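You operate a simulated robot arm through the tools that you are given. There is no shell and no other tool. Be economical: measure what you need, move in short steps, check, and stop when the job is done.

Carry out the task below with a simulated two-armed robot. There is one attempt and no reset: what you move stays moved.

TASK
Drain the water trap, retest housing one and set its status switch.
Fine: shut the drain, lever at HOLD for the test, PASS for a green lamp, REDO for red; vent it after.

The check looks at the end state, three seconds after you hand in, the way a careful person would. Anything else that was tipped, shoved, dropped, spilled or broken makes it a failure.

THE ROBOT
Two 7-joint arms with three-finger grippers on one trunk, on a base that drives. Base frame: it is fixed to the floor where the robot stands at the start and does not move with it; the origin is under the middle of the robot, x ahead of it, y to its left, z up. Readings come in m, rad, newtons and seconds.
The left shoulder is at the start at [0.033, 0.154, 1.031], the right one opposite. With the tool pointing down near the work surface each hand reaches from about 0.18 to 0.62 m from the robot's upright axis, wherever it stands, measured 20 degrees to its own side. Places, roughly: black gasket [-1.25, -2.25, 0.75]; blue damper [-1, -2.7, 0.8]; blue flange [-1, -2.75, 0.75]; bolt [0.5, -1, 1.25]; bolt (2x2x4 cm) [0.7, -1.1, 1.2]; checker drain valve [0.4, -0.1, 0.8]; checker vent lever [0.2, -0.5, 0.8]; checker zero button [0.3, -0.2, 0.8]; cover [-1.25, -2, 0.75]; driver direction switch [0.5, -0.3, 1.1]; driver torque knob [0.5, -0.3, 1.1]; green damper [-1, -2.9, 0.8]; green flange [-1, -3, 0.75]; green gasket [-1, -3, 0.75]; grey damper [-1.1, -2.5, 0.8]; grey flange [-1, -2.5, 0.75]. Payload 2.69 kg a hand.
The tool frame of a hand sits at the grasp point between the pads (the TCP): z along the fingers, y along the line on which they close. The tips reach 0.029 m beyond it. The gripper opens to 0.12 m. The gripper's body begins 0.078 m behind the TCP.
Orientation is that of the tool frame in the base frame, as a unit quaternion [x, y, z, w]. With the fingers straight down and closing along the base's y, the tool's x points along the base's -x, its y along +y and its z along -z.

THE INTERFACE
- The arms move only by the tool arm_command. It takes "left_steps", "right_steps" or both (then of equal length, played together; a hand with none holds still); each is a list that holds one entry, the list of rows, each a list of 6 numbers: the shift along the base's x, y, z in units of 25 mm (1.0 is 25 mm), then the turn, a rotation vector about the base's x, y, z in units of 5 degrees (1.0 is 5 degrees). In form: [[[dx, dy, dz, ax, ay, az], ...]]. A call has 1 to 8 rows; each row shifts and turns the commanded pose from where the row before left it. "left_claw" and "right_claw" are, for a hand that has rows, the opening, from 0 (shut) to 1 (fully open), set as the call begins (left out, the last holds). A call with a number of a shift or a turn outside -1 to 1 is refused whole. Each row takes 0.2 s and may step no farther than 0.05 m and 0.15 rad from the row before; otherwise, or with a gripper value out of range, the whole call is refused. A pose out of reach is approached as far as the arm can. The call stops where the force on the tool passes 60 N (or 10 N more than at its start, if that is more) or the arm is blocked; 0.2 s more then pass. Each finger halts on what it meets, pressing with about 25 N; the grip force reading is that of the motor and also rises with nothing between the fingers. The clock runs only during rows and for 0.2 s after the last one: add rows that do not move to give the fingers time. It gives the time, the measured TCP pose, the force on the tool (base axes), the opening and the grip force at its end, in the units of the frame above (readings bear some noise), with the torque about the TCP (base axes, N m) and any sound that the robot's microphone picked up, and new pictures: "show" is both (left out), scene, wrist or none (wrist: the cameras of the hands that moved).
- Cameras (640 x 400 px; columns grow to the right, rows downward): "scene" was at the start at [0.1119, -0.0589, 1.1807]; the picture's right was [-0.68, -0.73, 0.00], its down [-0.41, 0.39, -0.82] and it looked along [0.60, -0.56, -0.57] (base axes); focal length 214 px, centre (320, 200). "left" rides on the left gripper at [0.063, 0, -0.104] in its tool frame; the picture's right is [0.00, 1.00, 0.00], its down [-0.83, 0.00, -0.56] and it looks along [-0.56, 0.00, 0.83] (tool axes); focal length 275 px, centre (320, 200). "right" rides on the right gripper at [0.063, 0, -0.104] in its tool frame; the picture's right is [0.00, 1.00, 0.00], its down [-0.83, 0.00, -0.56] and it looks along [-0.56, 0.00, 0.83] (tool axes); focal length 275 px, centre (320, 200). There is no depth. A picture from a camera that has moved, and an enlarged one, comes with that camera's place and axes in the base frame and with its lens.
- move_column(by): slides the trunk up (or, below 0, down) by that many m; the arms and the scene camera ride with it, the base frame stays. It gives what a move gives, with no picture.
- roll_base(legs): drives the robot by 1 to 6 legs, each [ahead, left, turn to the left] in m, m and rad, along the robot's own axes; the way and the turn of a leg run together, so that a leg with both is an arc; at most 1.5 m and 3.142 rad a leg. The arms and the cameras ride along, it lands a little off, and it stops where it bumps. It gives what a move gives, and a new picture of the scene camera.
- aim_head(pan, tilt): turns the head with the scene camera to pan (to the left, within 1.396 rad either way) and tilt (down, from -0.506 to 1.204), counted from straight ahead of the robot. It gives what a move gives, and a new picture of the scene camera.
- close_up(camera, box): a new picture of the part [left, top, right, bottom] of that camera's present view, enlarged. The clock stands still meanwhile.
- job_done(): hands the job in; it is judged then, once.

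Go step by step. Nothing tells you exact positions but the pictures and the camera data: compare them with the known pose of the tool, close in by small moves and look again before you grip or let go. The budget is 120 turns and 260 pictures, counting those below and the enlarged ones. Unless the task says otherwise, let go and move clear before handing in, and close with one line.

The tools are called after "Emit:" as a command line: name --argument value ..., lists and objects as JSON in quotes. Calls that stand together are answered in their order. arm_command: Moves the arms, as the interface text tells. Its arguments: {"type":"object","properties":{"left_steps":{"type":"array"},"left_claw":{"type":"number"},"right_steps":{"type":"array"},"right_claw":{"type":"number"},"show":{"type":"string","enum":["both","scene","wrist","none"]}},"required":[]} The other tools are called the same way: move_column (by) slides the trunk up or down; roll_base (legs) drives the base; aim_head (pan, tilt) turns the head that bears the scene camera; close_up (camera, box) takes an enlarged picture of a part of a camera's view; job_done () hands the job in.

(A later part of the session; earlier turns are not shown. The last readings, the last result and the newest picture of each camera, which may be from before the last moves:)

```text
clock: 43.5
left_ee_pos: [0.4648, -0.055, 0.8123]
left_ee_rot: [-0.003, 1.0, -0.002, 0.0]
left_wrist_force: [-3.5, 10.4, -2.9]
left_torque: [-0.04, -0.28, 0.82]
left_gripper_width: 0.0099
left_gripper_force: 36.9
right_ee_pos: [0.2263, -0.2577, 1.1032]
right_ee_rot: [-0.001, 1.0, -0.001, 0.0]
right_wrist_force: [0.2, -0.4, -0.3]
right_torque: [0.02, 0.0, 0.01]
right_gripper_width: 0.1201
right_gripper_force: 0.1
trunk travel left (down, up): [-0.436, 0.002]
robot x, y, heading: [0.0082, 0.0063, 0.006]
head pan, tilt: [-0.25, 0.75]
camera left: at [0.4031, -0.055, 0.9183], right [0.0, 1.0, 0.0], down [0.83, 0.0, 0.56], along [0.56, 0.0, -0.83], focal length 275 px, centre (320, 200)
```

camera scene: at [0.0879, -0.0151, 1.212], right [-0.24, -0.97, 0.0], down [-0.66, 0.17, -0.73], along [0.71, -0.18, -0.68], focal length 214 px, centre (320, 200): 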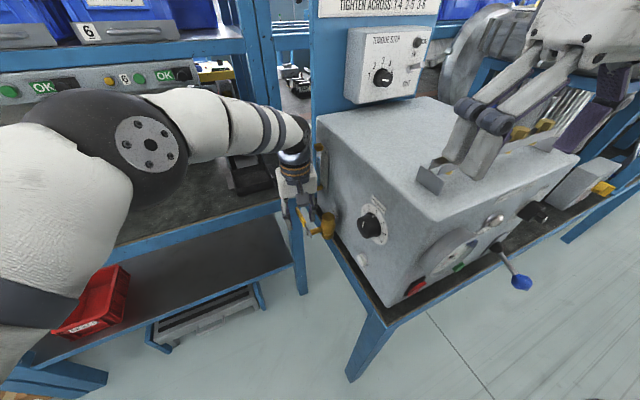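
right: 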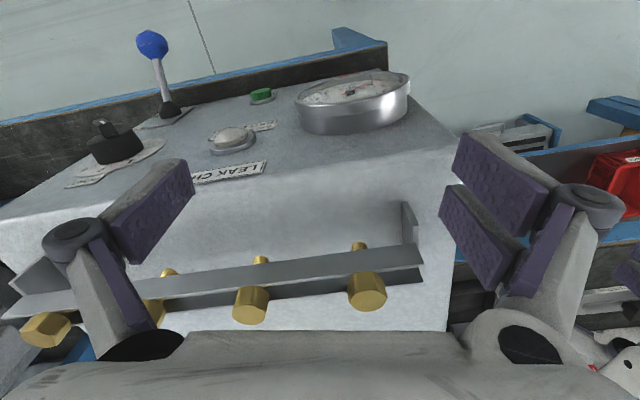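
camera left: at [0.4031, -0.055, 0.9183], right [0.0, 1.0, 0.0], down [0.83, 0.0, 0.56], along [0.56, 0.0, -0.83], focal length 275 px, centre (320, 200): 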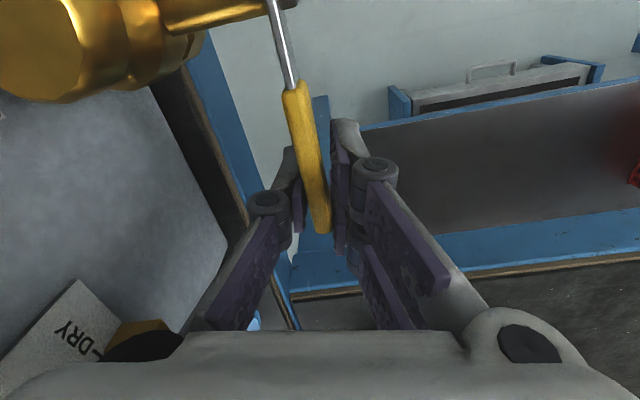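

Gripped (10 mm). I'll try the opening direction gently, first downward by about 12°.

Emit:
arm_command --left_steps '[[[0, 0, -0.2, 0, 0.8, 0], [-0.02, 0, -0.2, 0, 0.8, 0], [-0.04, 0, -0.2, 0, 0.8, 0]]]' --left_claw 0.0 --show "wrist"

```text
clock: 44.2
left_ee_pos: [0.4637, -0.0557, 0.8017]
left_ee_rot: [0.003, 0.996, -0.024, -0.084]
left_wrist_force: [16.3, -27.4, -14.7]
left_torque: [0.2, -1.0, 0.84]
left_gripper_width: 0.0105
left_gripper_force: 37.7
left hand out of reach, approached as far as the arm can: row 2, 3
right_ee_pos: [0.2275, -0.2603, 1.1024]
right_ee_rot: [0.0, 1.0, -0.001, 0.0]
right_wrist_force: [-0.7, 1.1, 0.4]
right_torque: [-0.14, 0.0, -0.02]
right_gripper_width: 0.1199
right_gripper_force: 0.1
trunk travel left (down, up): [-0.436, 0.002]
robot x, y, heading: [0.0058, 0.0024, -0.001]
head pan, tilt: [-0.25, 0.75]
stopped in row 3 (left hand): the force on the tool passed its limit at 77 N (the readings are from after the stop); the commanded pose is now the measured one
camera left: at [0.4195, -0.0496, 0.9174], right [0.01, 1.0, -0.05], down [0.91, 0.01, 0.41], along [0.41, -0.05, -0.91], focal length 275 px, centre (320, 200)
```

left: 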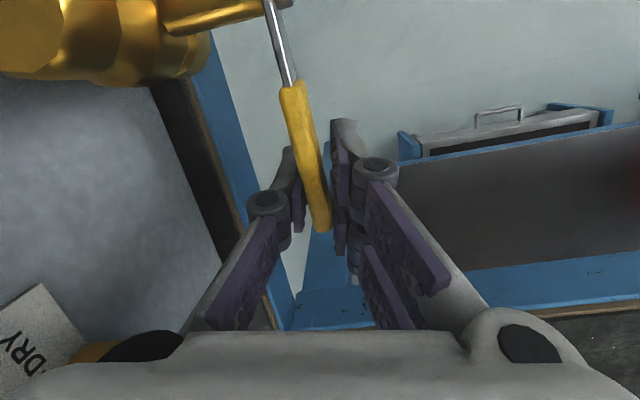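

The lever seems to follow downward but the wrist tilt hits the arm's limit. I'll release, straighten the tool and see where the lever stays.

Emit:
arm_command --left_steps '[[[0, 0, 0, 0, 0, 0], [0, 0, 0.5, 0, -0.9, 0], [0, 0, 1, 0, -1, 0], [0, 0, 0.8, 0, 0, 0]]]' --left_claw 0.4

```text
clock: 45.2
left_ee_pos: [0.4616, -0.0515, 0.8615]
left_ee_rot: [0.004, 1.0, -0.018, -0.003]
left_wrist_force: [0.1, -0.8, -0.5]
left_torque: [0.01, -0.01, -0.08]
left_gripper_width: 0.0481
left_gripper_force: 0.1
right_ee_pos: [0.2252, -0.2596, 1.1012]
right_ee_rot: [0.0, 1.0, 0.0, 0.0]
right_wrist_force: [-0.7, -0.6, 0.8]
right_torque: [-0.01, -0.01, 0.03]
right_gripper_width: 0.1202
right_gripper_force: 0.1
trunk travel left (down, up): [-0.436, 0.002]
robot x, y, heading: [0.0066, 0.0044, -0.002]
head pan, tilt: [-0.25, 0.75]
camera scene: at [0.0881, -0.016, 1.212], right [-0.25, -0.97, 0.0], down [-0.66, 0.17, -0.73], along [0.71, -0.18, -0.68], focal length 214 px, centre (320, 200)
camera left: at [0.3995, -0.0464, 0.9678], right [0.01, 1.0, -0.04], down [0.84, 0.01, 0.55], along [0.55, -0.04, -0.83], focal length 275 px, centre (320, 200)
```

scene: 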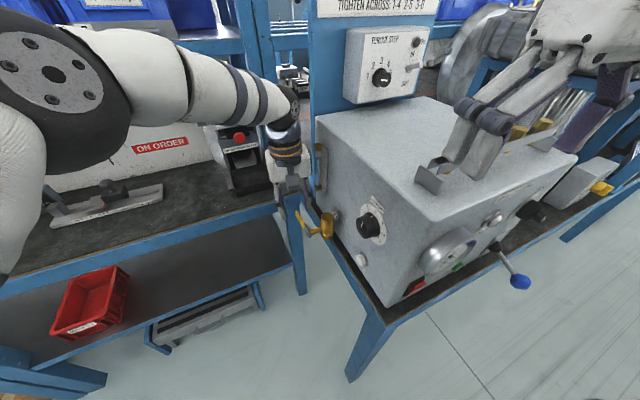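
left: 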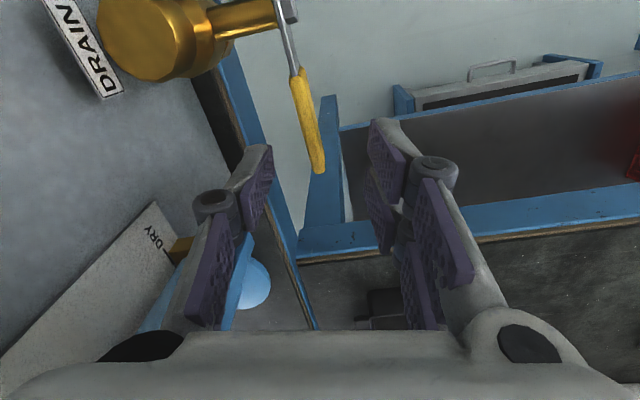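

Emit:
close_up --camera "scene" --box '[260, 150, 380, 270]'

```text
3.33 times, centred on (320, 210) of scene
camera zoom: at [0.0881, -0.016, 1.212], right [-0.25, -0.97, 0.0], down [-0.66, 0.17, -0.73], along [0.71, -0.18, -0.68], focal length 715 px, centre (320, 167)
```

zoom: 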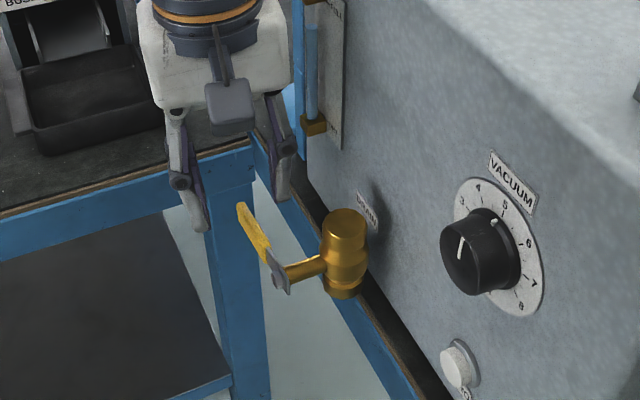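

It's ambiguous whether the lever turned at all. I'll re-grip and try upward with the tool tilting the reachable way.

Emit:
arm_command --left_steps '[[[0.1, -0.1, -1, 0, 0, 0.2], [0, 0, -1, 0, 0, 0.2], [0, 0, 0, 0, 0, 0]]]' --left_claw 0.4 --show "none"

Emit:
arm_command --left_steps '[[[0, 0, 0, 0, 0, 0], [0, 0, 0, 0, 0, 0], [0, 0, 0.2, 0, -0.8, 0], [-0.02, 0, 0.2, 0, -0.8, 0], [-0.04, 0, 0.2, 0, -0.8, 0], [-0.06, 0, 0.2, 0, -0.8, 0]]]' --left_claw 0.0

```text
clock: 46.0
left_ee_pos: [0.4628, -0.0537, 0.8105]
left_ee_rot: [-0.013, 1.0, -0.018, -0.004]
left_wrist_force: [0.6, 0.0, 0.6]
left_torque: [0.0, 0.04, -0.02]
left_gripper_width: 0.0482
left_gripper_force: 0.1
right_ee_pos: [0.2252, -0.2598, 1.1031]
right_ee_rot: [0.001, 1.0, 0.001, 0.001]
right_wrist_force: [0.0, -0.4, 0.7]
right_torque: [-0.04, -0.01, 0.01]
right_gripper_width: 0.1201
right_gripper_force: 0.0
trunk travel left (down, up): [-0.436, 0.002]
robot x, y, heading: [0.0065, 0.0038, -0.001]
head pan, tilt: [-0.25, 0.75]
```

```text
clock: 47.4
left_ee_pos: [0.4642, -0.0538, 0.825]
left_ee_rot: [-0.014, 0.991, -0.022, 0.13]
left_wrist_force: [14.4, -29.3, -23.1]
left_torque: [0.58, 0.17, 0.89]
left_gripper_width: 0.0115
left_gripper_force: 37.9
right_ee_pos: [0.2283, -0.264, 1.1011]
right_ee_rot: [0.0, 1.0, 0.001, -0.002]
right_wrist_force: [0.1, 0.6, -1.1]
right_torque: [0.0, -0.01, -0.03]
right_gripper_width: 0.1197
right_gripper_force: 0.0
trunk travel left (down, up): [-0.436, 0.002]
robot x, y, heading: [0.0023, 0.0027, 0.001]
head pan, tilt: [-0.25, 0.75]
camera scene: at [0.0919, -0.0195, 1.2113], right [-0.25, -0.97, 0.0], down [-0.66, 0.17, -0.73], along [0.71, -0.18, -0.68], focal length 214 px, centre (320, 200)
camera left: at [0.3767, -0.0525, 0.9122], right [-0.02, 1.0, -0.05], down [0.66, 0.05, 0.75], along [0.75, -0.02, -0.66], focal length 275 px, centre (320, 200)
```

scene: 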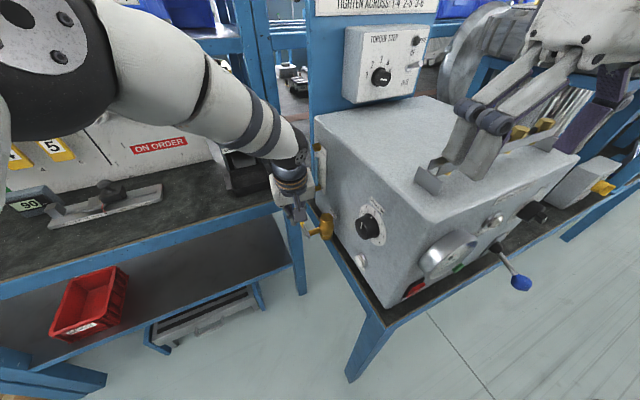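
left: 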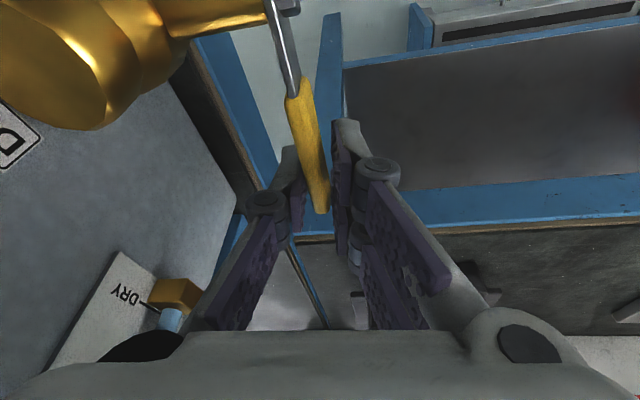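

Emit:
arm_command --left_steps '[[[0, 0, 0, 0, 0, 0], [0, 0, 0, 0, 0, 0], [0, 0, 0.5, 0, 0, 0], [0, 0, 1, 0, 0.5, 0], [0, 0.5, 1, 0, 1, 0.5], [0, 0.5, 1, 0, 1, 0.5]]]' --left_claw 0.4

Emit:
close_up --camera "scene" --box '[260, 150, 380, 270]'

```text
clock: 48.8
left_ee_pos: [0.4613, -0.028, 0.9177]
left_ee_rot: [-0.055, 0.998, -0.013, 0.027]
left_wrist_force: [-0.2, -0.9, -0.4]
left_torque: [0.01, -0.02, 0.01]
left_gripper_width: 0.048
left_gripper_force: 0.1
right_ee_pos: [0.2258, -0.2593, 1.1035]
right_ee_rot: [0.0, 1.0, 0.0, 0.001]
right_wrist_force: [0.5, 0.2, 0.0]
right_torque: [-0.02, -0.02, -0.03]
right_gripper_width: 0.1202
right_gripper_force: 0.0
trunk travel left (down, up): [-0.436, 0.002]
robot x, y, heading: [0.0036, 0.0011, 0.003]
head pan, tilt: [-0.25, 0.75]
camera scene: at [0.088, -0.016, 1.212], right [-0.25, -0.97, 0.0], down [-0.66, 0.17, -0.73], along [0.71, -0.18, -0.68], focal length 214 px, centre (320, 200)
camera left: at [0.3927, -0.0327, 1.0217], right [-0.1, 0.99, -0.03], down [0.79, 0.1, 0.6], along [0.6, 0.04, -0.8], focal length 275 px, centre (320, 200)
```

scene: 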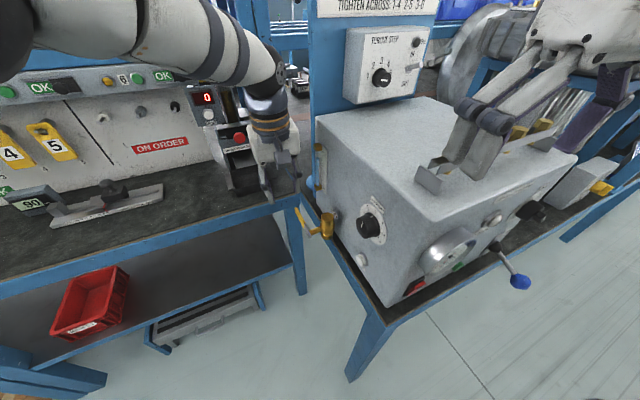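
left: 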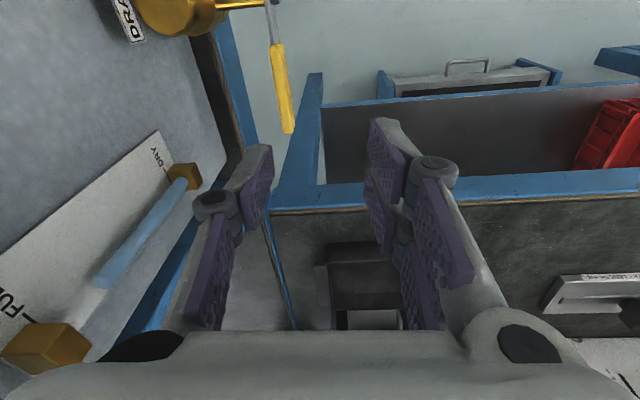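

```text
3.33 times, centred on (320, 210) of scene
camera zoom: at [0.088, -0.016, 1.212], right [-0.25, -0.97, 0.0], down [-0.66, 0.17, -0.73], along [0.71, -0.18, -0.68], focal length 715 px, centre (320, 167)
```

zoom: 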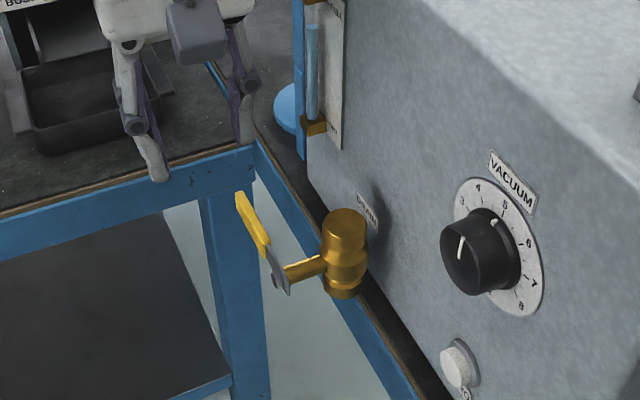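

The lever responds both ways with friction. The up try just returned it to its stop, so down opens it. I'll close the fingers and push it down from above along its arc.

Emit:
arm_command --left_steps '[[[0.1, -0.3, -0.5, 0, 0.6, 0], [0.1, -0.3, -0.8, 0, 0, 0], [0.1, -0.3, -0.8, 0, 0, 0], [0, 0, -0.4, 0, 0, 0]]]' --left_claw 0.0 --show "wrist"

```text
clock: 49.8
left_ee_pos: [0.4688, -0.0522, 0.8552]
left_ee_rot: [-0.056, 0.998, -0.012, 0.003]
left_wrist_force: [-0.9, 1.0, -0.5]
left_torque: [0.04, 0.01, -0.01]
left_gripper_width: 0.0
left_gripper_force: 24.7
right_ee_pos: [0.2253, -0.2606, 1.1031]
right_ee_rot: [0.0, 1.0, 0.0, 0.001]
right_wrist_force: [0.2, -0.1, 0.4]
right_torque: [-0.03, -0.02, 0.02]
right_gripper_width: 0.1201
right_gripper_force: 0.0
trunk travel left (down, up): [-0.436, 0.002]
robot x, y, heading: [0.0046, 0.0027, 0.002]
head pan, tilt: [-0.25, 0.75]
camera left: at [0.4058, -0.0557, 0.9623], right [-0.11, 0.99, -0.02], down [0.82, 0.1, 0.56], along [0.56, 0.04, -0.83], focal length 275 px, centre (320, 200)
```

left: 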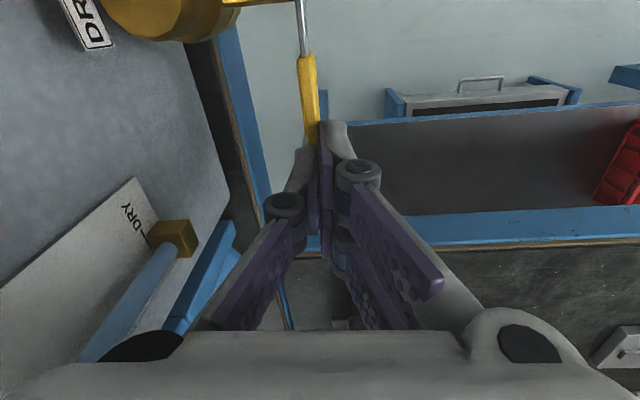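

Fingertips are right above the handle. Pushing down along the arc.

Emit:
arm_command --left_steps '[[[-0.1, -0.1, -0.5, 0, 0, 0], [0, 0, -0.5, 0, 0, 0], [0, 0, -0.5, 0, 0, 0], [-0.2, 0, -0.5, 0, 0, 0], [-0.3, 0, -0.5, 0, 0, 0], [-0.4, 0, -0.4, 0, 0, 0]]]'

Emit:
close_up --camera "scene" --box '[260, 150, 380, 270]'

```text
clock: 51.2
left_ee_pos: [0.4439, -0.0543, 0.7822]
left_ee_rot: [-0.056, 0.998, -0.014, 0.002]
left_wrist_force: [0.0, 3.9, 1.0]
left_torque: [0.04, 0.08, -0.01]
left_gripper_width: 0.0059
left_gripper_force: 29.0
right_ee_pos: [0.2243, -0.2602, 1.1029]
right_ee_rot: [0.0, 1.0, -0.002, 0.0]
right_wrist_force: [1.0, -0.2, 0.0]
right_torque: [-0.05, 0.0, 0.01]
right_gripper_width: 0.1201
right_gripper_force: 0.0
trunk travel left (down, up): [-0.436, 0.002]
robot x, y, heading: [0.0025, 0.0009, -0.0]
head pan, tilt: [-0.25, 0.75]
camera scene: at [0.0881, -0.0159, 1.212], right [-0.25, -0.97, 0.0], down [-0.66, 0.17, -0.73], along [0.71, -0.18, -0.68], focal length 214 px, centre (320, 200)
camera left: at [0.3807, -0.0589, 0.8892], right [-0.11, 0.99, -0.03], down [0.82, 0.1, 0.56], along [0.56, 0.04, -0.83], focal length 275 px, centre (320, 200)
```

scene: 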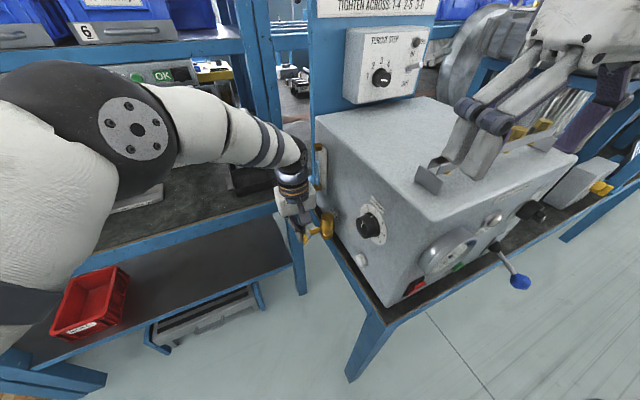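
left: 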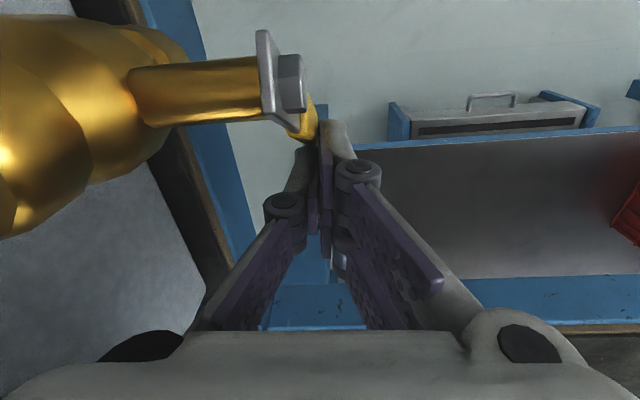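

```text
3.33 times, centred on (320, 210) of scene
camera zoom: at [0.0881, -0.0159, 1.212], right [-0.25, -0.97, 0.0], down [-0.66, 0.17, -0.73], along [0.71, -0.18, -0.68], focal length 715 px, centre (320, 167)
```

zoom: 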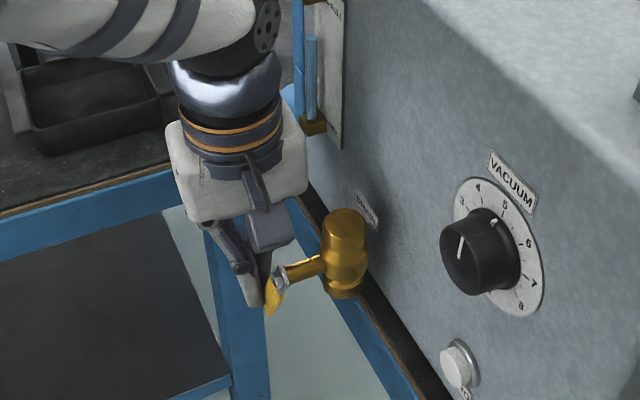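

It's turning freely, now around 65–70°. I'll lean the hand away from the brass body and finish the push toward −x.

Emit:
arm_command --left_steps '[[[0, 0.05, 0, -1, 0, 0], [0, 0.05, 0, -1, 0, 0], [0, 0.05, 0, -1, 0, 0], [-0.3, 0, -0.1, 0, 0, 0], [-0.3, 0, -0.1, 0, 0, 0], [-0.3, 0, 0, 0, 0, 0], [-0.3, 0, 0, 0, 0, 0]]]'

Emit:
close_up --camera "scene" --box '[260, 150, 380, 270]'

```text
clock: 52.8
left_ee_pos: [0.4142, -0.051, 0.7779]
left_ee_rot: [-0.055, 0.988, -0.143, -0.006]
left_wrist_force: [2.5, -0.8, 0.5]
left_torque: [-0.02, -0.05, 0.06]
left_gripper_width: 0.0
left_gripper_force: 28.5
right_ee_pos: [0.2258, -0.2604, 1.1039]
right_ee_rot: [0.0, 1.0, 0.001, 0.0]
right_wrist_force: [-0.2, 0.5, -0.4]
right_torque: [-0.01, 0.0, -0.02]
right_gripper_width: 0.1198
right_gripper_force: 0.2
trunk travel left (down, up): [-0.436, 0.002]
robot x, y, heading: [0.0062, 0.0027, 0.004]
head pan, tilt: [-0.25, 0.75]
camera scene: at [0.0882, -0.0162, 1.212], right [-0.25, -0.97, 0.0], down [-0.66, 0.17, -0.73], along [0.71, -0.18, -0.68], focal length 214 px, centre (320, 200)
camera left: at [0.3516, -0.0276, 0.882], right [-0.11, 0.95, -0.28], down [0.82, 0.24, 0.51], along [0.56, -0.18, -0.81], focal length 275 px, centre (320, 200)
```

scene: 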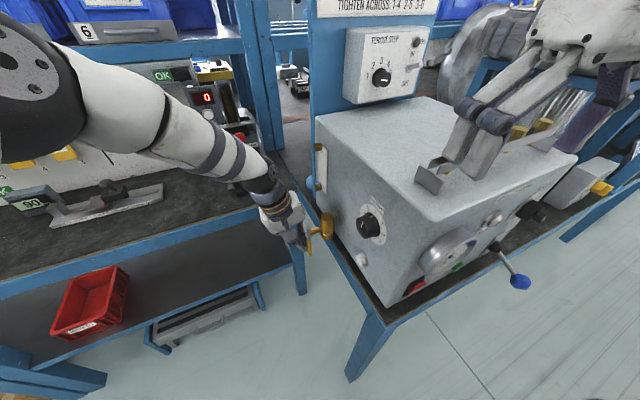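
left: 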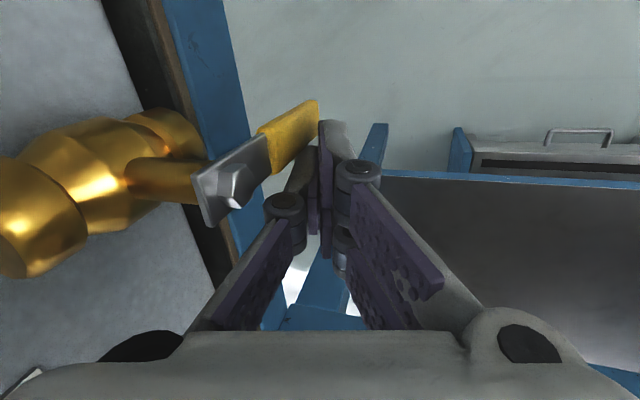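

```text
3.33 times, centred on (320, 210) of scene
camera zoom: at [0.0882, -0.0162, 1.212], right [-0.25, -0.97, 0.0], down [-0.66, 0.17, -0.73], along [0.71, -0.18, -0.68], focal length 715 px, centre (320, 167)
```

zoom: 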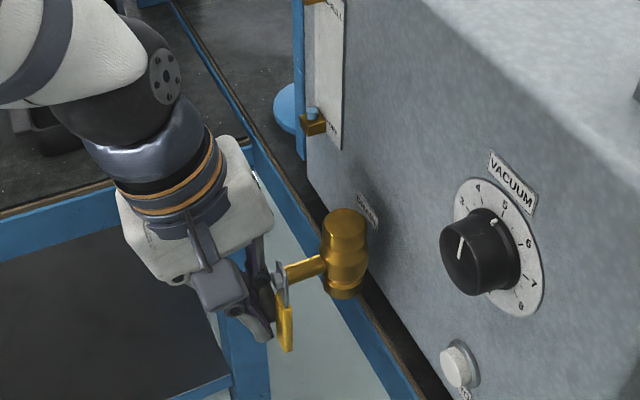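

The lever hangs vertical (open) and the sight glass is draining. I'll wait a bit and back the hand off in +y.

Emit:
arm_command --left_steps '[[[0.1, 0.3, 0, 0, 0, 0], [0, 1, 0, 0, 0, 0], [0, 0.8, 0, 0, 0, 0], [0, 0, 0, 0, 0, 0], [0, 0, 0, 0, 0, 0], [0, 0, 0, 0, 0, 0], [0, 0, 0, 0, 0, 0], [0, 0, 0, 0, 0, 0]]]'

Emit:
close_up --camera "scene" --box '[260, 110, 380, 270]'

```text
clock: 54.6
left_ee_pos: [0.416, 0.0024, 0.7776]
left_ee_rot: [-0.056, 0.988, -0.142, -0.005]
left_wrist_force: [0.7, 0.4, 0.5]
left_torque: [0.04, -0.01, -0.04]
left_gripper_width: 0.0
left_gripper_force: 28.6
right_ee_pos: [0.2268, -0.2604, 1.1024]
right_ee_rot: [0.0, 1.0, 0.0, 0.0]
right_wrist_force: [0.8, 0.2, -0.2]
right_torque: [0.0, 0.01, -0.03]
right_gripper_width: 0.1199
right_gripper_force: 0.1
trunk travel left (down, up): [-0.436, 0.002]
robot x, y, heading: [0.005, 0.0041, 0.001]
head pan, tilt: [-0.25, 0.75]
camera scene: at [0.0881, -0.016, 1.212], right [-0.25, -0.97, 0.0], down [-0.66, 0.17, -0.73], along [0.71, -0.18, -0.68], focal length 214 px, centre (320, 200)
camera left: at [0.3535, 0.0249, 0.8818], right [-0.11, 0.95, -0.28], down [0.82, 0.24, 0.51], along [0.56, -0.18, -0.81], focal length 275 px, centre (320, 200)
```

scene: 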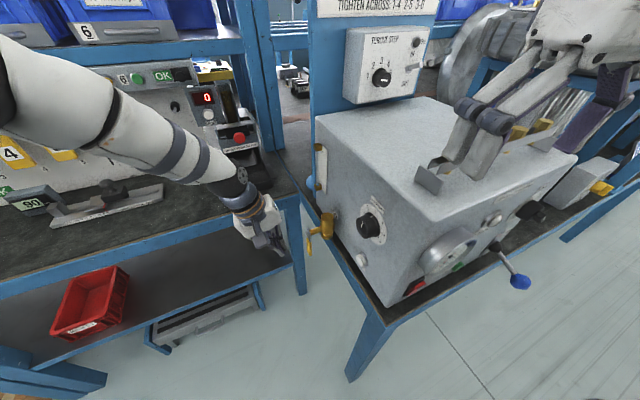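
left: 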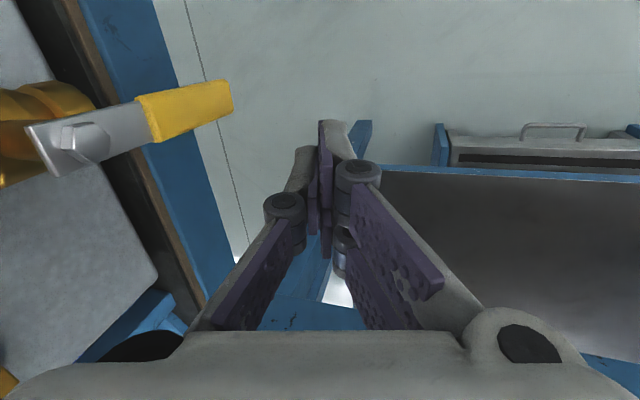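

```text
2.50 times, centred on (320, 190) of scene
camera zoom: at [0.0881, -0.016, 1.212], right [-0.25, -0.97, 0.0], down [-0.66, 0.17, -0.73], along [0.71, -0.18, -0.68], focal length 536 px, centre (320, 225)
```

zoom: 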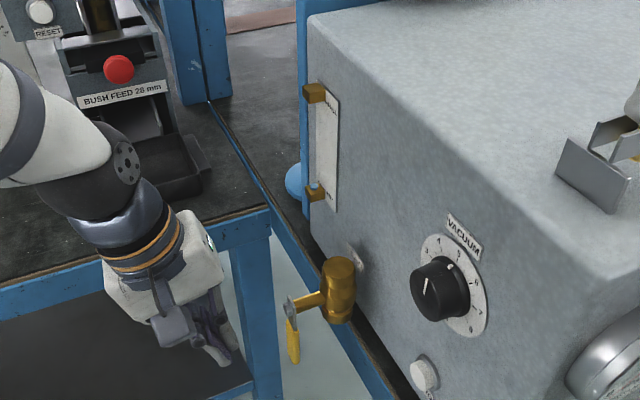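

The glass reads DRY. To shut the drain I'll roll the hand so the fingers point sideways (−y), making a peg that can push the lever back up from beneath.

Emit:
arm_command --left_steps '[[[-0.4, 0.4, 0, -1, 0, 0], [-0.6, 0.4, 0, -1, 0, 0], [-0.6, 0.2, 0, -1, 0, 0], [-0.6, 0, 0, -1, 0, 0], [-0.2, 0, 0, -1, 0, 0], [0, 0, 0, -1, 0, 0], [0, 0, 0, -1, 0, 0], [0, 0, 0, -1, 0, 0]]]'

```text
clock: 56.4
left_ee_pos: [0.3562, 0.0277, 0.7773]
left_ee_rot: [-0.05, 0.88, -0.472, -0.024]
left_wrist_force: [0.4, -0.4, 0.4]
left_torque: [0.0, 0.01, 0.0]
left_gripper_width: 0.0003
left_gripper_force: 28.4
right_ee_pos: [0.2245, -0.2597, 1.1027]
right_ee_rot: [0.0, 1.0, -0.001, 0.0]
right_wrist_force: [0.6, -0.9, -0.5]
right_torque: [-0.02, 0.03, 0.01]
right_gripper_width: 0.1202
right_gripper_force: 0.0
trunk travel left (down, up): [-0.436, 0.002]
robot x, y, heading: [0.0095, 0.0033, -0.004]
head pan, tilt: [-0.25, 0.75]
camera scene: at [0.0881, -0.0157, 1.212], right [-0.25, -0.97, 0.0], down [-0.66, 0.17, -0.73], along [0.71, -0.18, -0.68], focal length 214 px, centre (320, 200)
camera left: at [0.2934, 0.1103, 0.8436], right [-0.11, 0.55, -0.83], down [0.82, 0.52, 0.24], along [0.56, -0.66, -0.51], focal length 275 px, centre (320, 200)
```

scene: 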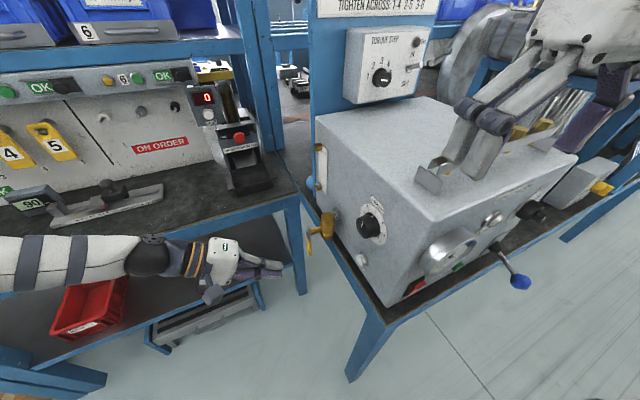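
left: 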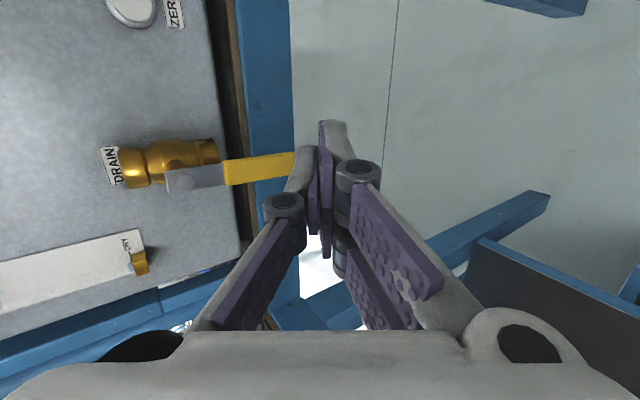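

Good pose. Now I'll slide the closed fingertips in behind (−x side of) the hanging handle.

Emit:
arm_command --left_steps '[[[0, -0.8, -0.1, 0, 0, 0], [0, -0.8, -0.1, 0, 0, 0], [0.1, -0.6, -0.1, 0, 0, 0], [0.1, -0.3, 0, 0, 0, 0]]]'

Emit:
close_up --camera "scene" --box '[260, 150, 380, 270]'

```text
clock: 57.4
left_ee_pos: [0.3631, -0.035, 0.7712]
left_ee_rot: [-0.051, 0.88, -0.472, -0.024]
left_wrist_force: [0.8, -0.5, 0.9]
left_torque: [0.03, 0.02, 0.0]
left_gripper_width: 0.0001
left_gripper_force: 28.8
right_ee_pos: [0.2265, -0.2595, 1.1029]
right_ee_rot: [0.0, 1.0, 0.0, 0.0]
right_wrist_force: [0.4, 0.0, 0.1]
right_torque: [-0.01, 0.01, -0.02]
right_gripper_width: 0.1199
right_gripper_force: 0.1
trunk travel left (down, up): [-0.436, 0.002]
robot x, y, heading: [0.0025, 0.0004, -0.007]
head pan, tilt: [-0.25, 0.75]
camera scene: at [0.0881, -0.0161, 1.212], right [-0.25, -0.97, 0.0], down [-0.66, 0.17, -0.73], along [0.71, -0.18, -0.68], focal length 214 px, centre (320, 200)
camera left: at [0.2991, 0.0476, 0.8361], right [-0.11, 0.55, -0.83], down [0.82, 0.52, 0.24], along [0.56, -0.66, -0.51], focal length 275 px, centre (320, 200)
```

scene: 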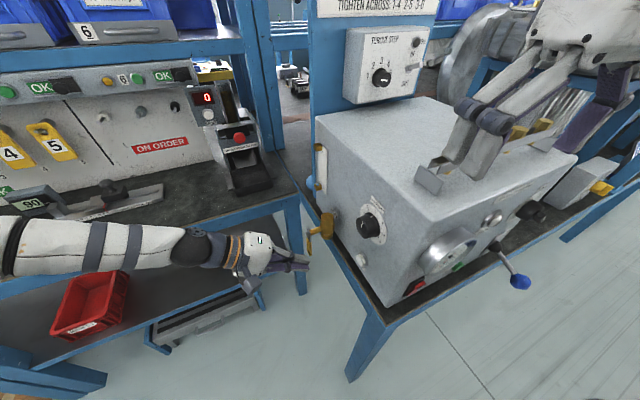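
left: 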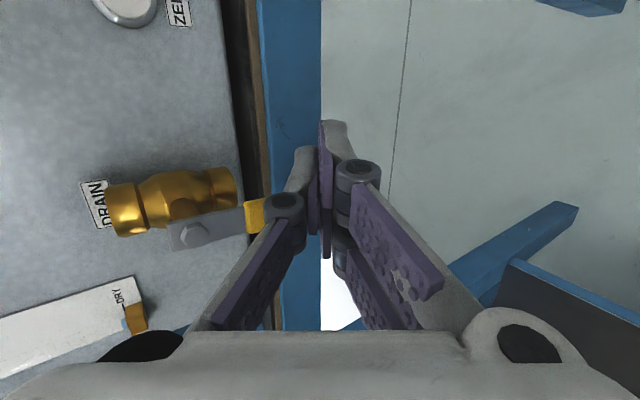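

```text
3.33 times, centred on (320, 210) of scene
camera zoom: at [0.0881, -0.0161, 1.212], right [-0.25, -0.97, 0.0], down [-0.66, 0.17, -0.73], along [0.71, -0.18, -0.68], focal length 715 px, centre (320, 167)
```

zoom: 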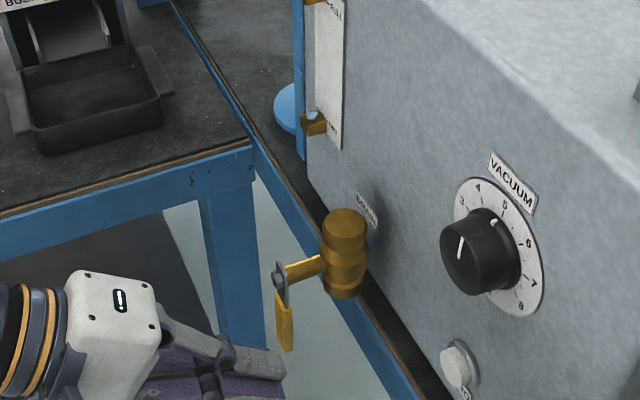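

Fingertips are behind the handle at mid height. Pushing +x and up along the arc.

Emit:
arm_command --left_steps '[[[0.9, -0.1, -0.1, 0, 0, 0], [0.6, -0.1, 0, 0, 0, 0], [0.6, 0, 0, 0, 0, 0], [0.5, 0, 0.3, 0, 0, 0], [0.5, 0, 0.35, 0, 0, 0], [0.3, 0, 0.5, 0, 0, 0], [0.3, 0, 0.5, 0, 0, 0]]]'

Emit:
close_up --camera "scene" --box '[260, 150, 380, 270]'

```text
clock: 58.5
left_ee_pos: [0.425, -0.033, 0.7758]
left_ee_rot: [-0.05, 0.88, -0.471, -0.024]
left_wrist_force: [-13.2, 25.9, 12.1]
left_torque: [-0.12, 0.0, -0.06]
left_gripper_width: 0.0
left_gripper_force: 28.9
right_ee_pos: [0.2241, -0.2566, 1.1054]
right_ee_rot: [-0.003, 1.0, -0.002, 0.001]
right_wrist_force: [-0.4, -0.8, 0.1]
right_torque: [0.03, 0.0, -0.03]
right_gripper_width: 0.1201
right_gripper_force: 0.0
trunk travel left (down, up): [-0.436, 0.002]
robot x, y, heading: [0.0027, 0.0093, 0.005]
head pan, tilt: [-0.25, 0.75]
stopped in row 5 (left hand): the force on the tool passed its limit at 62 N (the readings are from after the stop); the commanded pose is now the measured one
camera scene: at [0.0855, -0.0127, 1.2123], right [-0.24, -0.97, 0.0], down [-0.66, 0.17, -0.73], along [0.71, -0.18, -0.68], focal length 214 px, centre (320, 200)
camera left: at [0.3628, 0.0497, 0.8415], right [-0.11, 0.55, -0.83], down [0.82, 0.51, 0.24], along [0.56, -0.66, -0.51], focal length 275 px, centre (320, 200)
```

scene: 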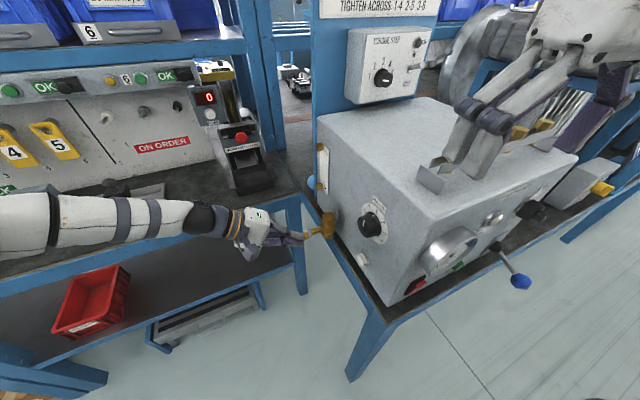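
left: 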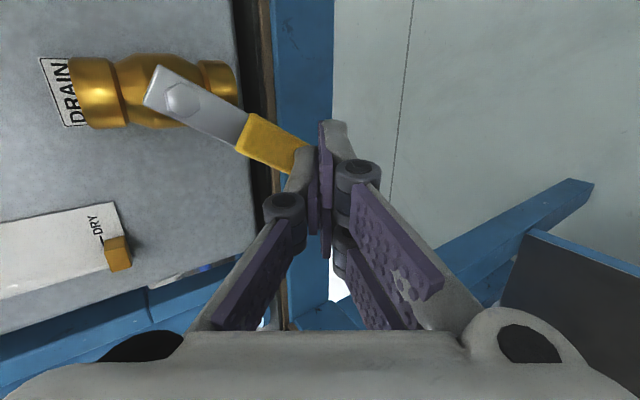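

```text
3.33 times, centred on (320, 210) of scene
camera zoom: at [0.0855, -0.0127, 1.2123], right [-0.24, -0.97, 0.0], down [-0.66, 0.17, -0.73], along [0.71, -0.18, -0.68], focal length 715 px, centre (320, 167)
```

zoom: 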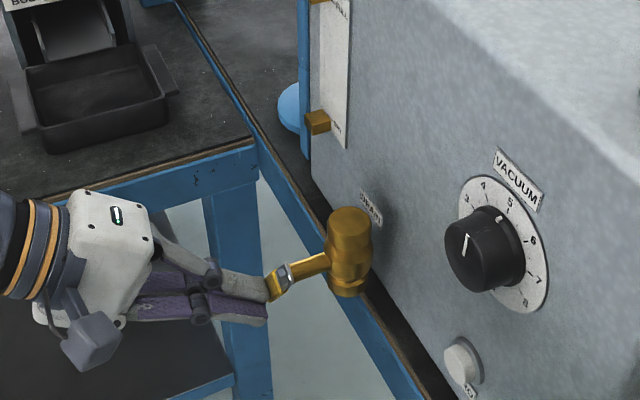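

The lever rose about 35°, but the tips were sliding onto its outer face. I'll back off, reach about 15 mm deeper behind it (the bench edge is still clear), and push again.

Emit:
arm_command --left_steps '[[[-0.4, 0.2, -0.3, 0, 0, 0], [-0.4, 0, -0.3, 0, 0, 0], [0, -0.5, 0, 0, 0, 0], [0, -0.4, 0, 0, 0, 0], [0.6, 0, 0, 0, 0, 0], [0.4, 0, 0.2, 0, 0, 0], [0.4, 0, 0.3, 0, 0, 0], [0.3, 0, 0.4, 0, 0, 0]]]'

Emit:
close_up --camera "scene" --box '[260, 150, 380, 270]'

```text
clock: 59.5
left_ee_pos: [0.4091, -0.0419, 0.7525]
left_ee_rot: [-0.057, 0.883, -0.466, -0.025]
left_wrist_force: [-1.2, 7.6, -6.1]
left_torque: [0.36, 0.17, 0.15]
left_gripper_width: 0.0
left_gripper_force: 28.4
right_ee_pos: [0.2278, -0.2577, 1.1029]
right_ee_rot: [-0.002, 1.0, -0.001, -0.001]
right_wrist_force: [0.6, 0.0, -0.6]
right_torque: [0.08, 0.06, 0.02]
right_gripper_width: 0.1198
right_gripper_force: 0.1
trunk travel left (down, up): [-0.436, 0.002]
robot x, y, heading: [0.0046, 0.0041, 0.003]
head pan, tilt: [-0.25, 0.75]
stopped in row 4 (left hand): the force on the tool passed its limit at 74 N (the readings are from after the stop); the commanded pose is now the measured one
camera scene: at [0.0891, -0.0153, 1.2116], right [-0.24, -0.97, 0.0], down [-0.66, 0.17, -0.73], along [0.71, -0.18, -0.68], focal length 214 px, centre (320, 200)
camera left: at [0.3458, 0.0379, 0.8209], right [-0.12, 0.56, -0.82], down [0.82, 0.52, 0.24], along [0.56, -0.64, -0.52], focal length 275 px, centre (320, 200)
```

scene: 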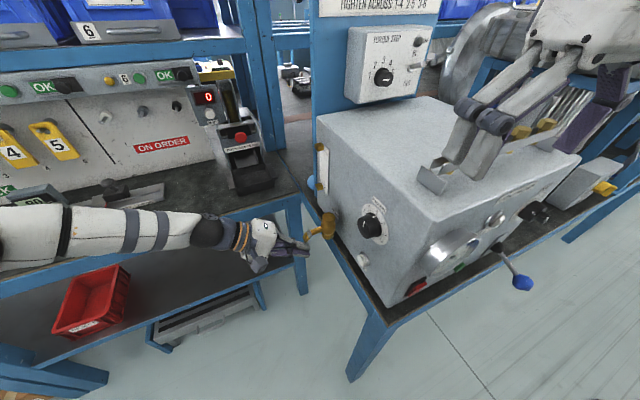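
left: 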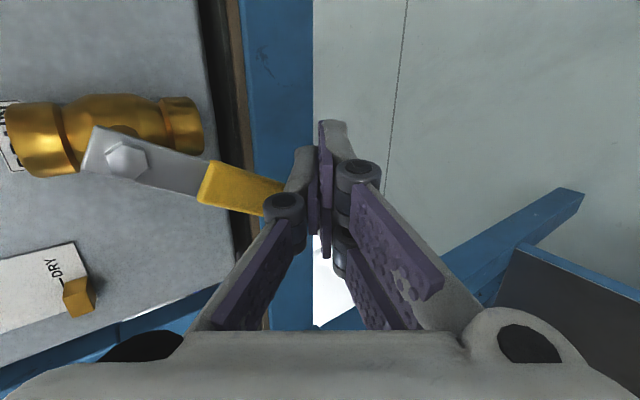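

```text
3.33 times, centred on (320, 210) of scene
camera zoom: at [0.0891, -0.0153, 1.2116], right [-0.24, -0.97, 0.0], down [-0.66, 0.17, -0.73], along [0.71, -0.18, -0.68], focal length 715 px, centre (320, 167)
```

zoom: 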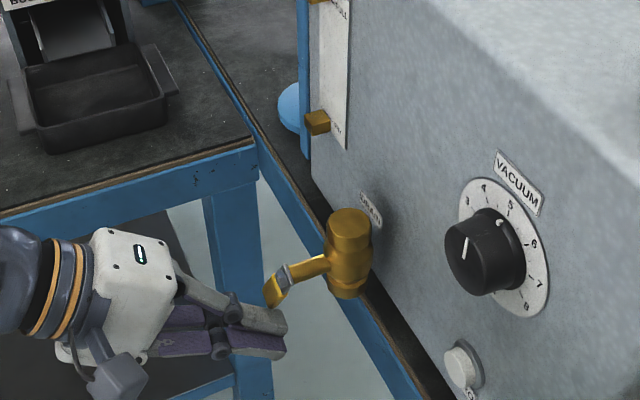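

The fingers were too low and jammed under the handle's end. I'll back out, come in about 3 cm higher behind the handle, and check.

Emit:
arm_command --left_steps '[[[-0.3, 0.8, 0, 0, 0, 0], [-0.8, 0.6, 0.4, 0, 0, 0], [-0.6, 0, 0.7, 0, 0, 0], [0, 0, 0.3, 0, 0, 0], [0, -0.8, 0, 0, 0, 0], [0, -0.6, 0, 0, 0, 0]]]'

Emit:
close_up --camera "scene" --box '[260, 150, 380, 270]'

```text
clock: 60.9
left_ee_pos: [0.3659, -0.0429, 0.7908]
left_ee_rot: [-0.056, 0.882, -0.467, -0.024]
left_wrist_force: [0.3, 0.6, -0.2]
left_torque: [0.03, -0.02, -0.01]
left_gripper_width: 0.0003
left_gripper_force: 28.0
right_ee_pos: [0.2256, -0.2576, 1.1022]
right_ee_rot: [-0.002, 1.0, 0.0, 0.0]
right_wrist_force: [-0.3, 0.3, -0.9]
right_torque: [0.01, -0.01, 0.0]
right_gripper_width: 0.12
right_gripper_force: 0.1
trunk travel left (down, up): [-0.436, 0.002]
robot x, y, heading: [0.0054, 0.0081, 0.01]
head pan, tilt: [-0.25, 0.75]
camera scene: at [0.0875, -0.0142, 1.212], right [-0.24, -0.97, 0.0], down [-0.66, 0.17, -0.73], along [0.71, -0.18, -0.68], focal length 214 px, centre (320, 200)
camera left: at [0.3022, 0.0375, 0.8581], right [-0.12, 0.56, -0.82], down [0.82, 0.52, 0.24], along [0.56, -0.65, -0.52], focal length 275 px, centre (320, 200)
```

scene: 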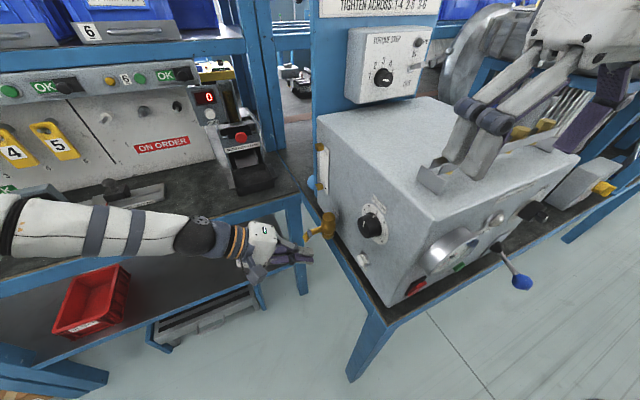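
left: 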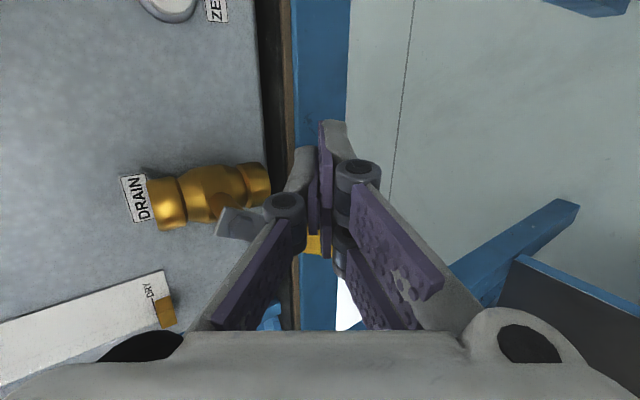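

```text
3.33 times, centred on (320, 210) of scene
camera zoom: at [0.0875, -0.0142, 1.212], right [-0.24, -0.97, 0.0], down [-0.66, 0.17, -0.73], along [0.71, -0.18, -0.68], focal length 715 px, centre (320, 167)
```

zoom: 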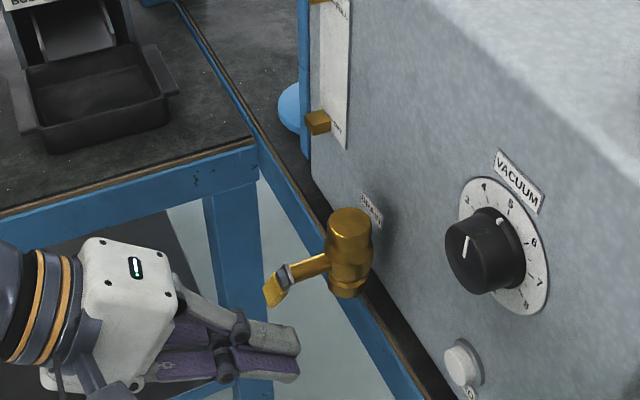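

The fingers are now behind the handle at the right height. Pushing +x then up.

Emit:
arm_command --left_steps '[[[0.8, 0, -0.3, 0, 0, 0], [0.6, 0, -0.3, 0, 0, 0], [0.4, 0, 0, 0, 0, 0], [0.4, 0, 0.1, 0, 0, 0], [0.3, 0, 0.2, 0, 0, 0], [0.3, 0, 0.3, 0, 0, 0], [0.2, 0, 0.3, 0, 0, 0]]]'

Emit:
close_up --camera "scene" --box '[260, 150, 380, 270]'

```text
clock: 62.5
left_ee_pos: [0.4404, -0.042, 0.8001]
left_ee_rot: [-0.056, 0.882, -0.467, -0.024]
left_wrist_force: [-4.1, 5.3, -1.9]
left_torque: [0.03, -0.03, -0.02]
left_gripper_width: 0.0
left_gripper_force: 28.9
right_ee_pos: [0.2257, -0.2564, 1.103]
right_ee_rot: [-0.003, 1.0, 0.0, 0.001]
right_wrist_force: [-0.3, 0.4, -0.5]
right_torque: [0.01, -0.02, 0.0]
right_gripper_width: 0.1199
right_gripper_force: 0.1
trunk travel left (down, up): [-0.436, 0.002]
robot x, y, heading: [0.0034, 0.0029, 0.007]
head pan, tilt: [-0.25, 0.75]
camera scene: at [0.0871, -0.0136, 1.212], right [-0.24, -0.97, 0.0], down [-0.66, 0.17, -0.73], along [0.71, -0.18, -0.68], focal length 214 px, centre (320, 200)
camera left: at [0.3772, 0.0381, 0.8659], right [-0.12, 0.56, -0.82], down [0.82, 0.52, 0.24], along [0.56, -0.65, -0.52], focal length 275 px, centre (320, 200)
```

scene: 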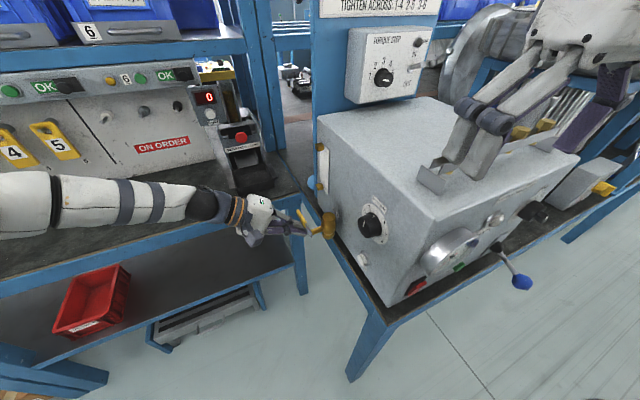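
left: 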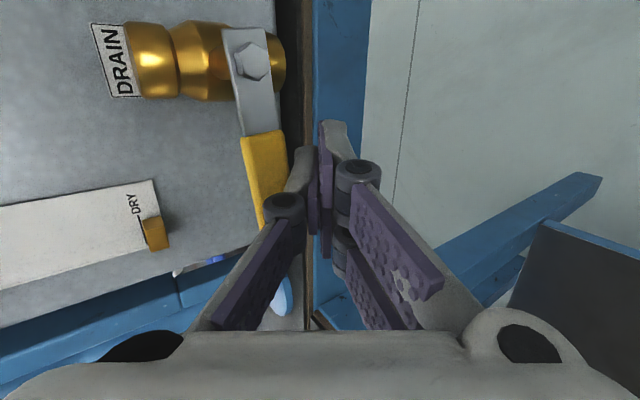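

```text
3.33 times, centred on (320, 210) of scene
camera zoom: at [0.0871, -0.0136, 1.212], right [-0.24, -0.97, 0.0], down [-0.66, 0.17, -0.73], along [0.71, -0.18, -0.68], focal length 715 px, centre (320, 167)
```

zoom: 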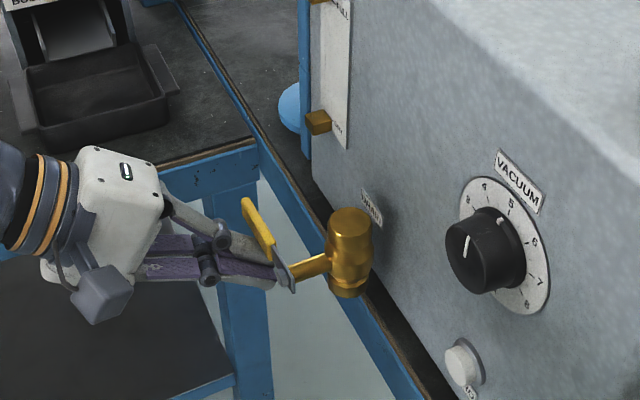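

Nearly back to its original horizontal position. A little more upward until it meets the stop.

Emit:
arm_command --left_steps '[[[0, 0, 0.2, 0, 0, 0], [0, 0, 0.2, 0, 0, 0], [0, 0, 0.2, 0, 0, 0]]]' --show "none"

Emit:
close_up --camera "scene" --box '[260, 150, 380, 270]'

```text
clock: 63.3
left_ee_pos: [0.4412, -0.0404, 0.8071]
left_ee_rot: [-0.057, 0.883, -0.464, -0.028]
left_wrist_force: [1.2, 4.0, -34.8]
left_torque: [0.56, -0.3, -0.01]
left_gripper_width: 0.0002
left_gripper_force: 28.7
right_ee_pos: [0.2292, -0.2576, 1.1012]
right_ee_rot: [-0.003, 1.0, 0.0, -0.003]
right_wrist_force: [0.3, 0.0, -0.2]
right_torque: [-0.01, -0.02, -0.01]
right_gripper_width: 0.12
right_gripper_force: 0.0
trunk travel left (down, up): [-0.436, 0.002]
robot x, y, heading: [0.0088, 0.0035, 0.01]
head pan, tilt: [-0.25, 0.75]
```

```text
3.33 times, centred on (320, 210) of scene
camera zoom: at [0.0906, -0.0139, 1.2112], right [-0.24, -0.97, 0.0], down [-0.66, 0.17, -0.73], along [0.71, -0.18, -0.68], focal length 715 px, centre (320, 167)
```

zoom: 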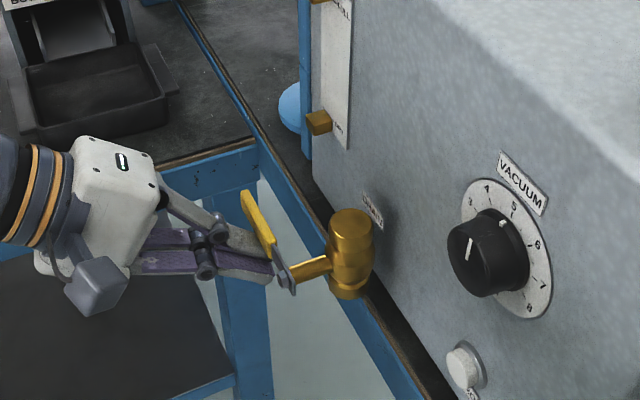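

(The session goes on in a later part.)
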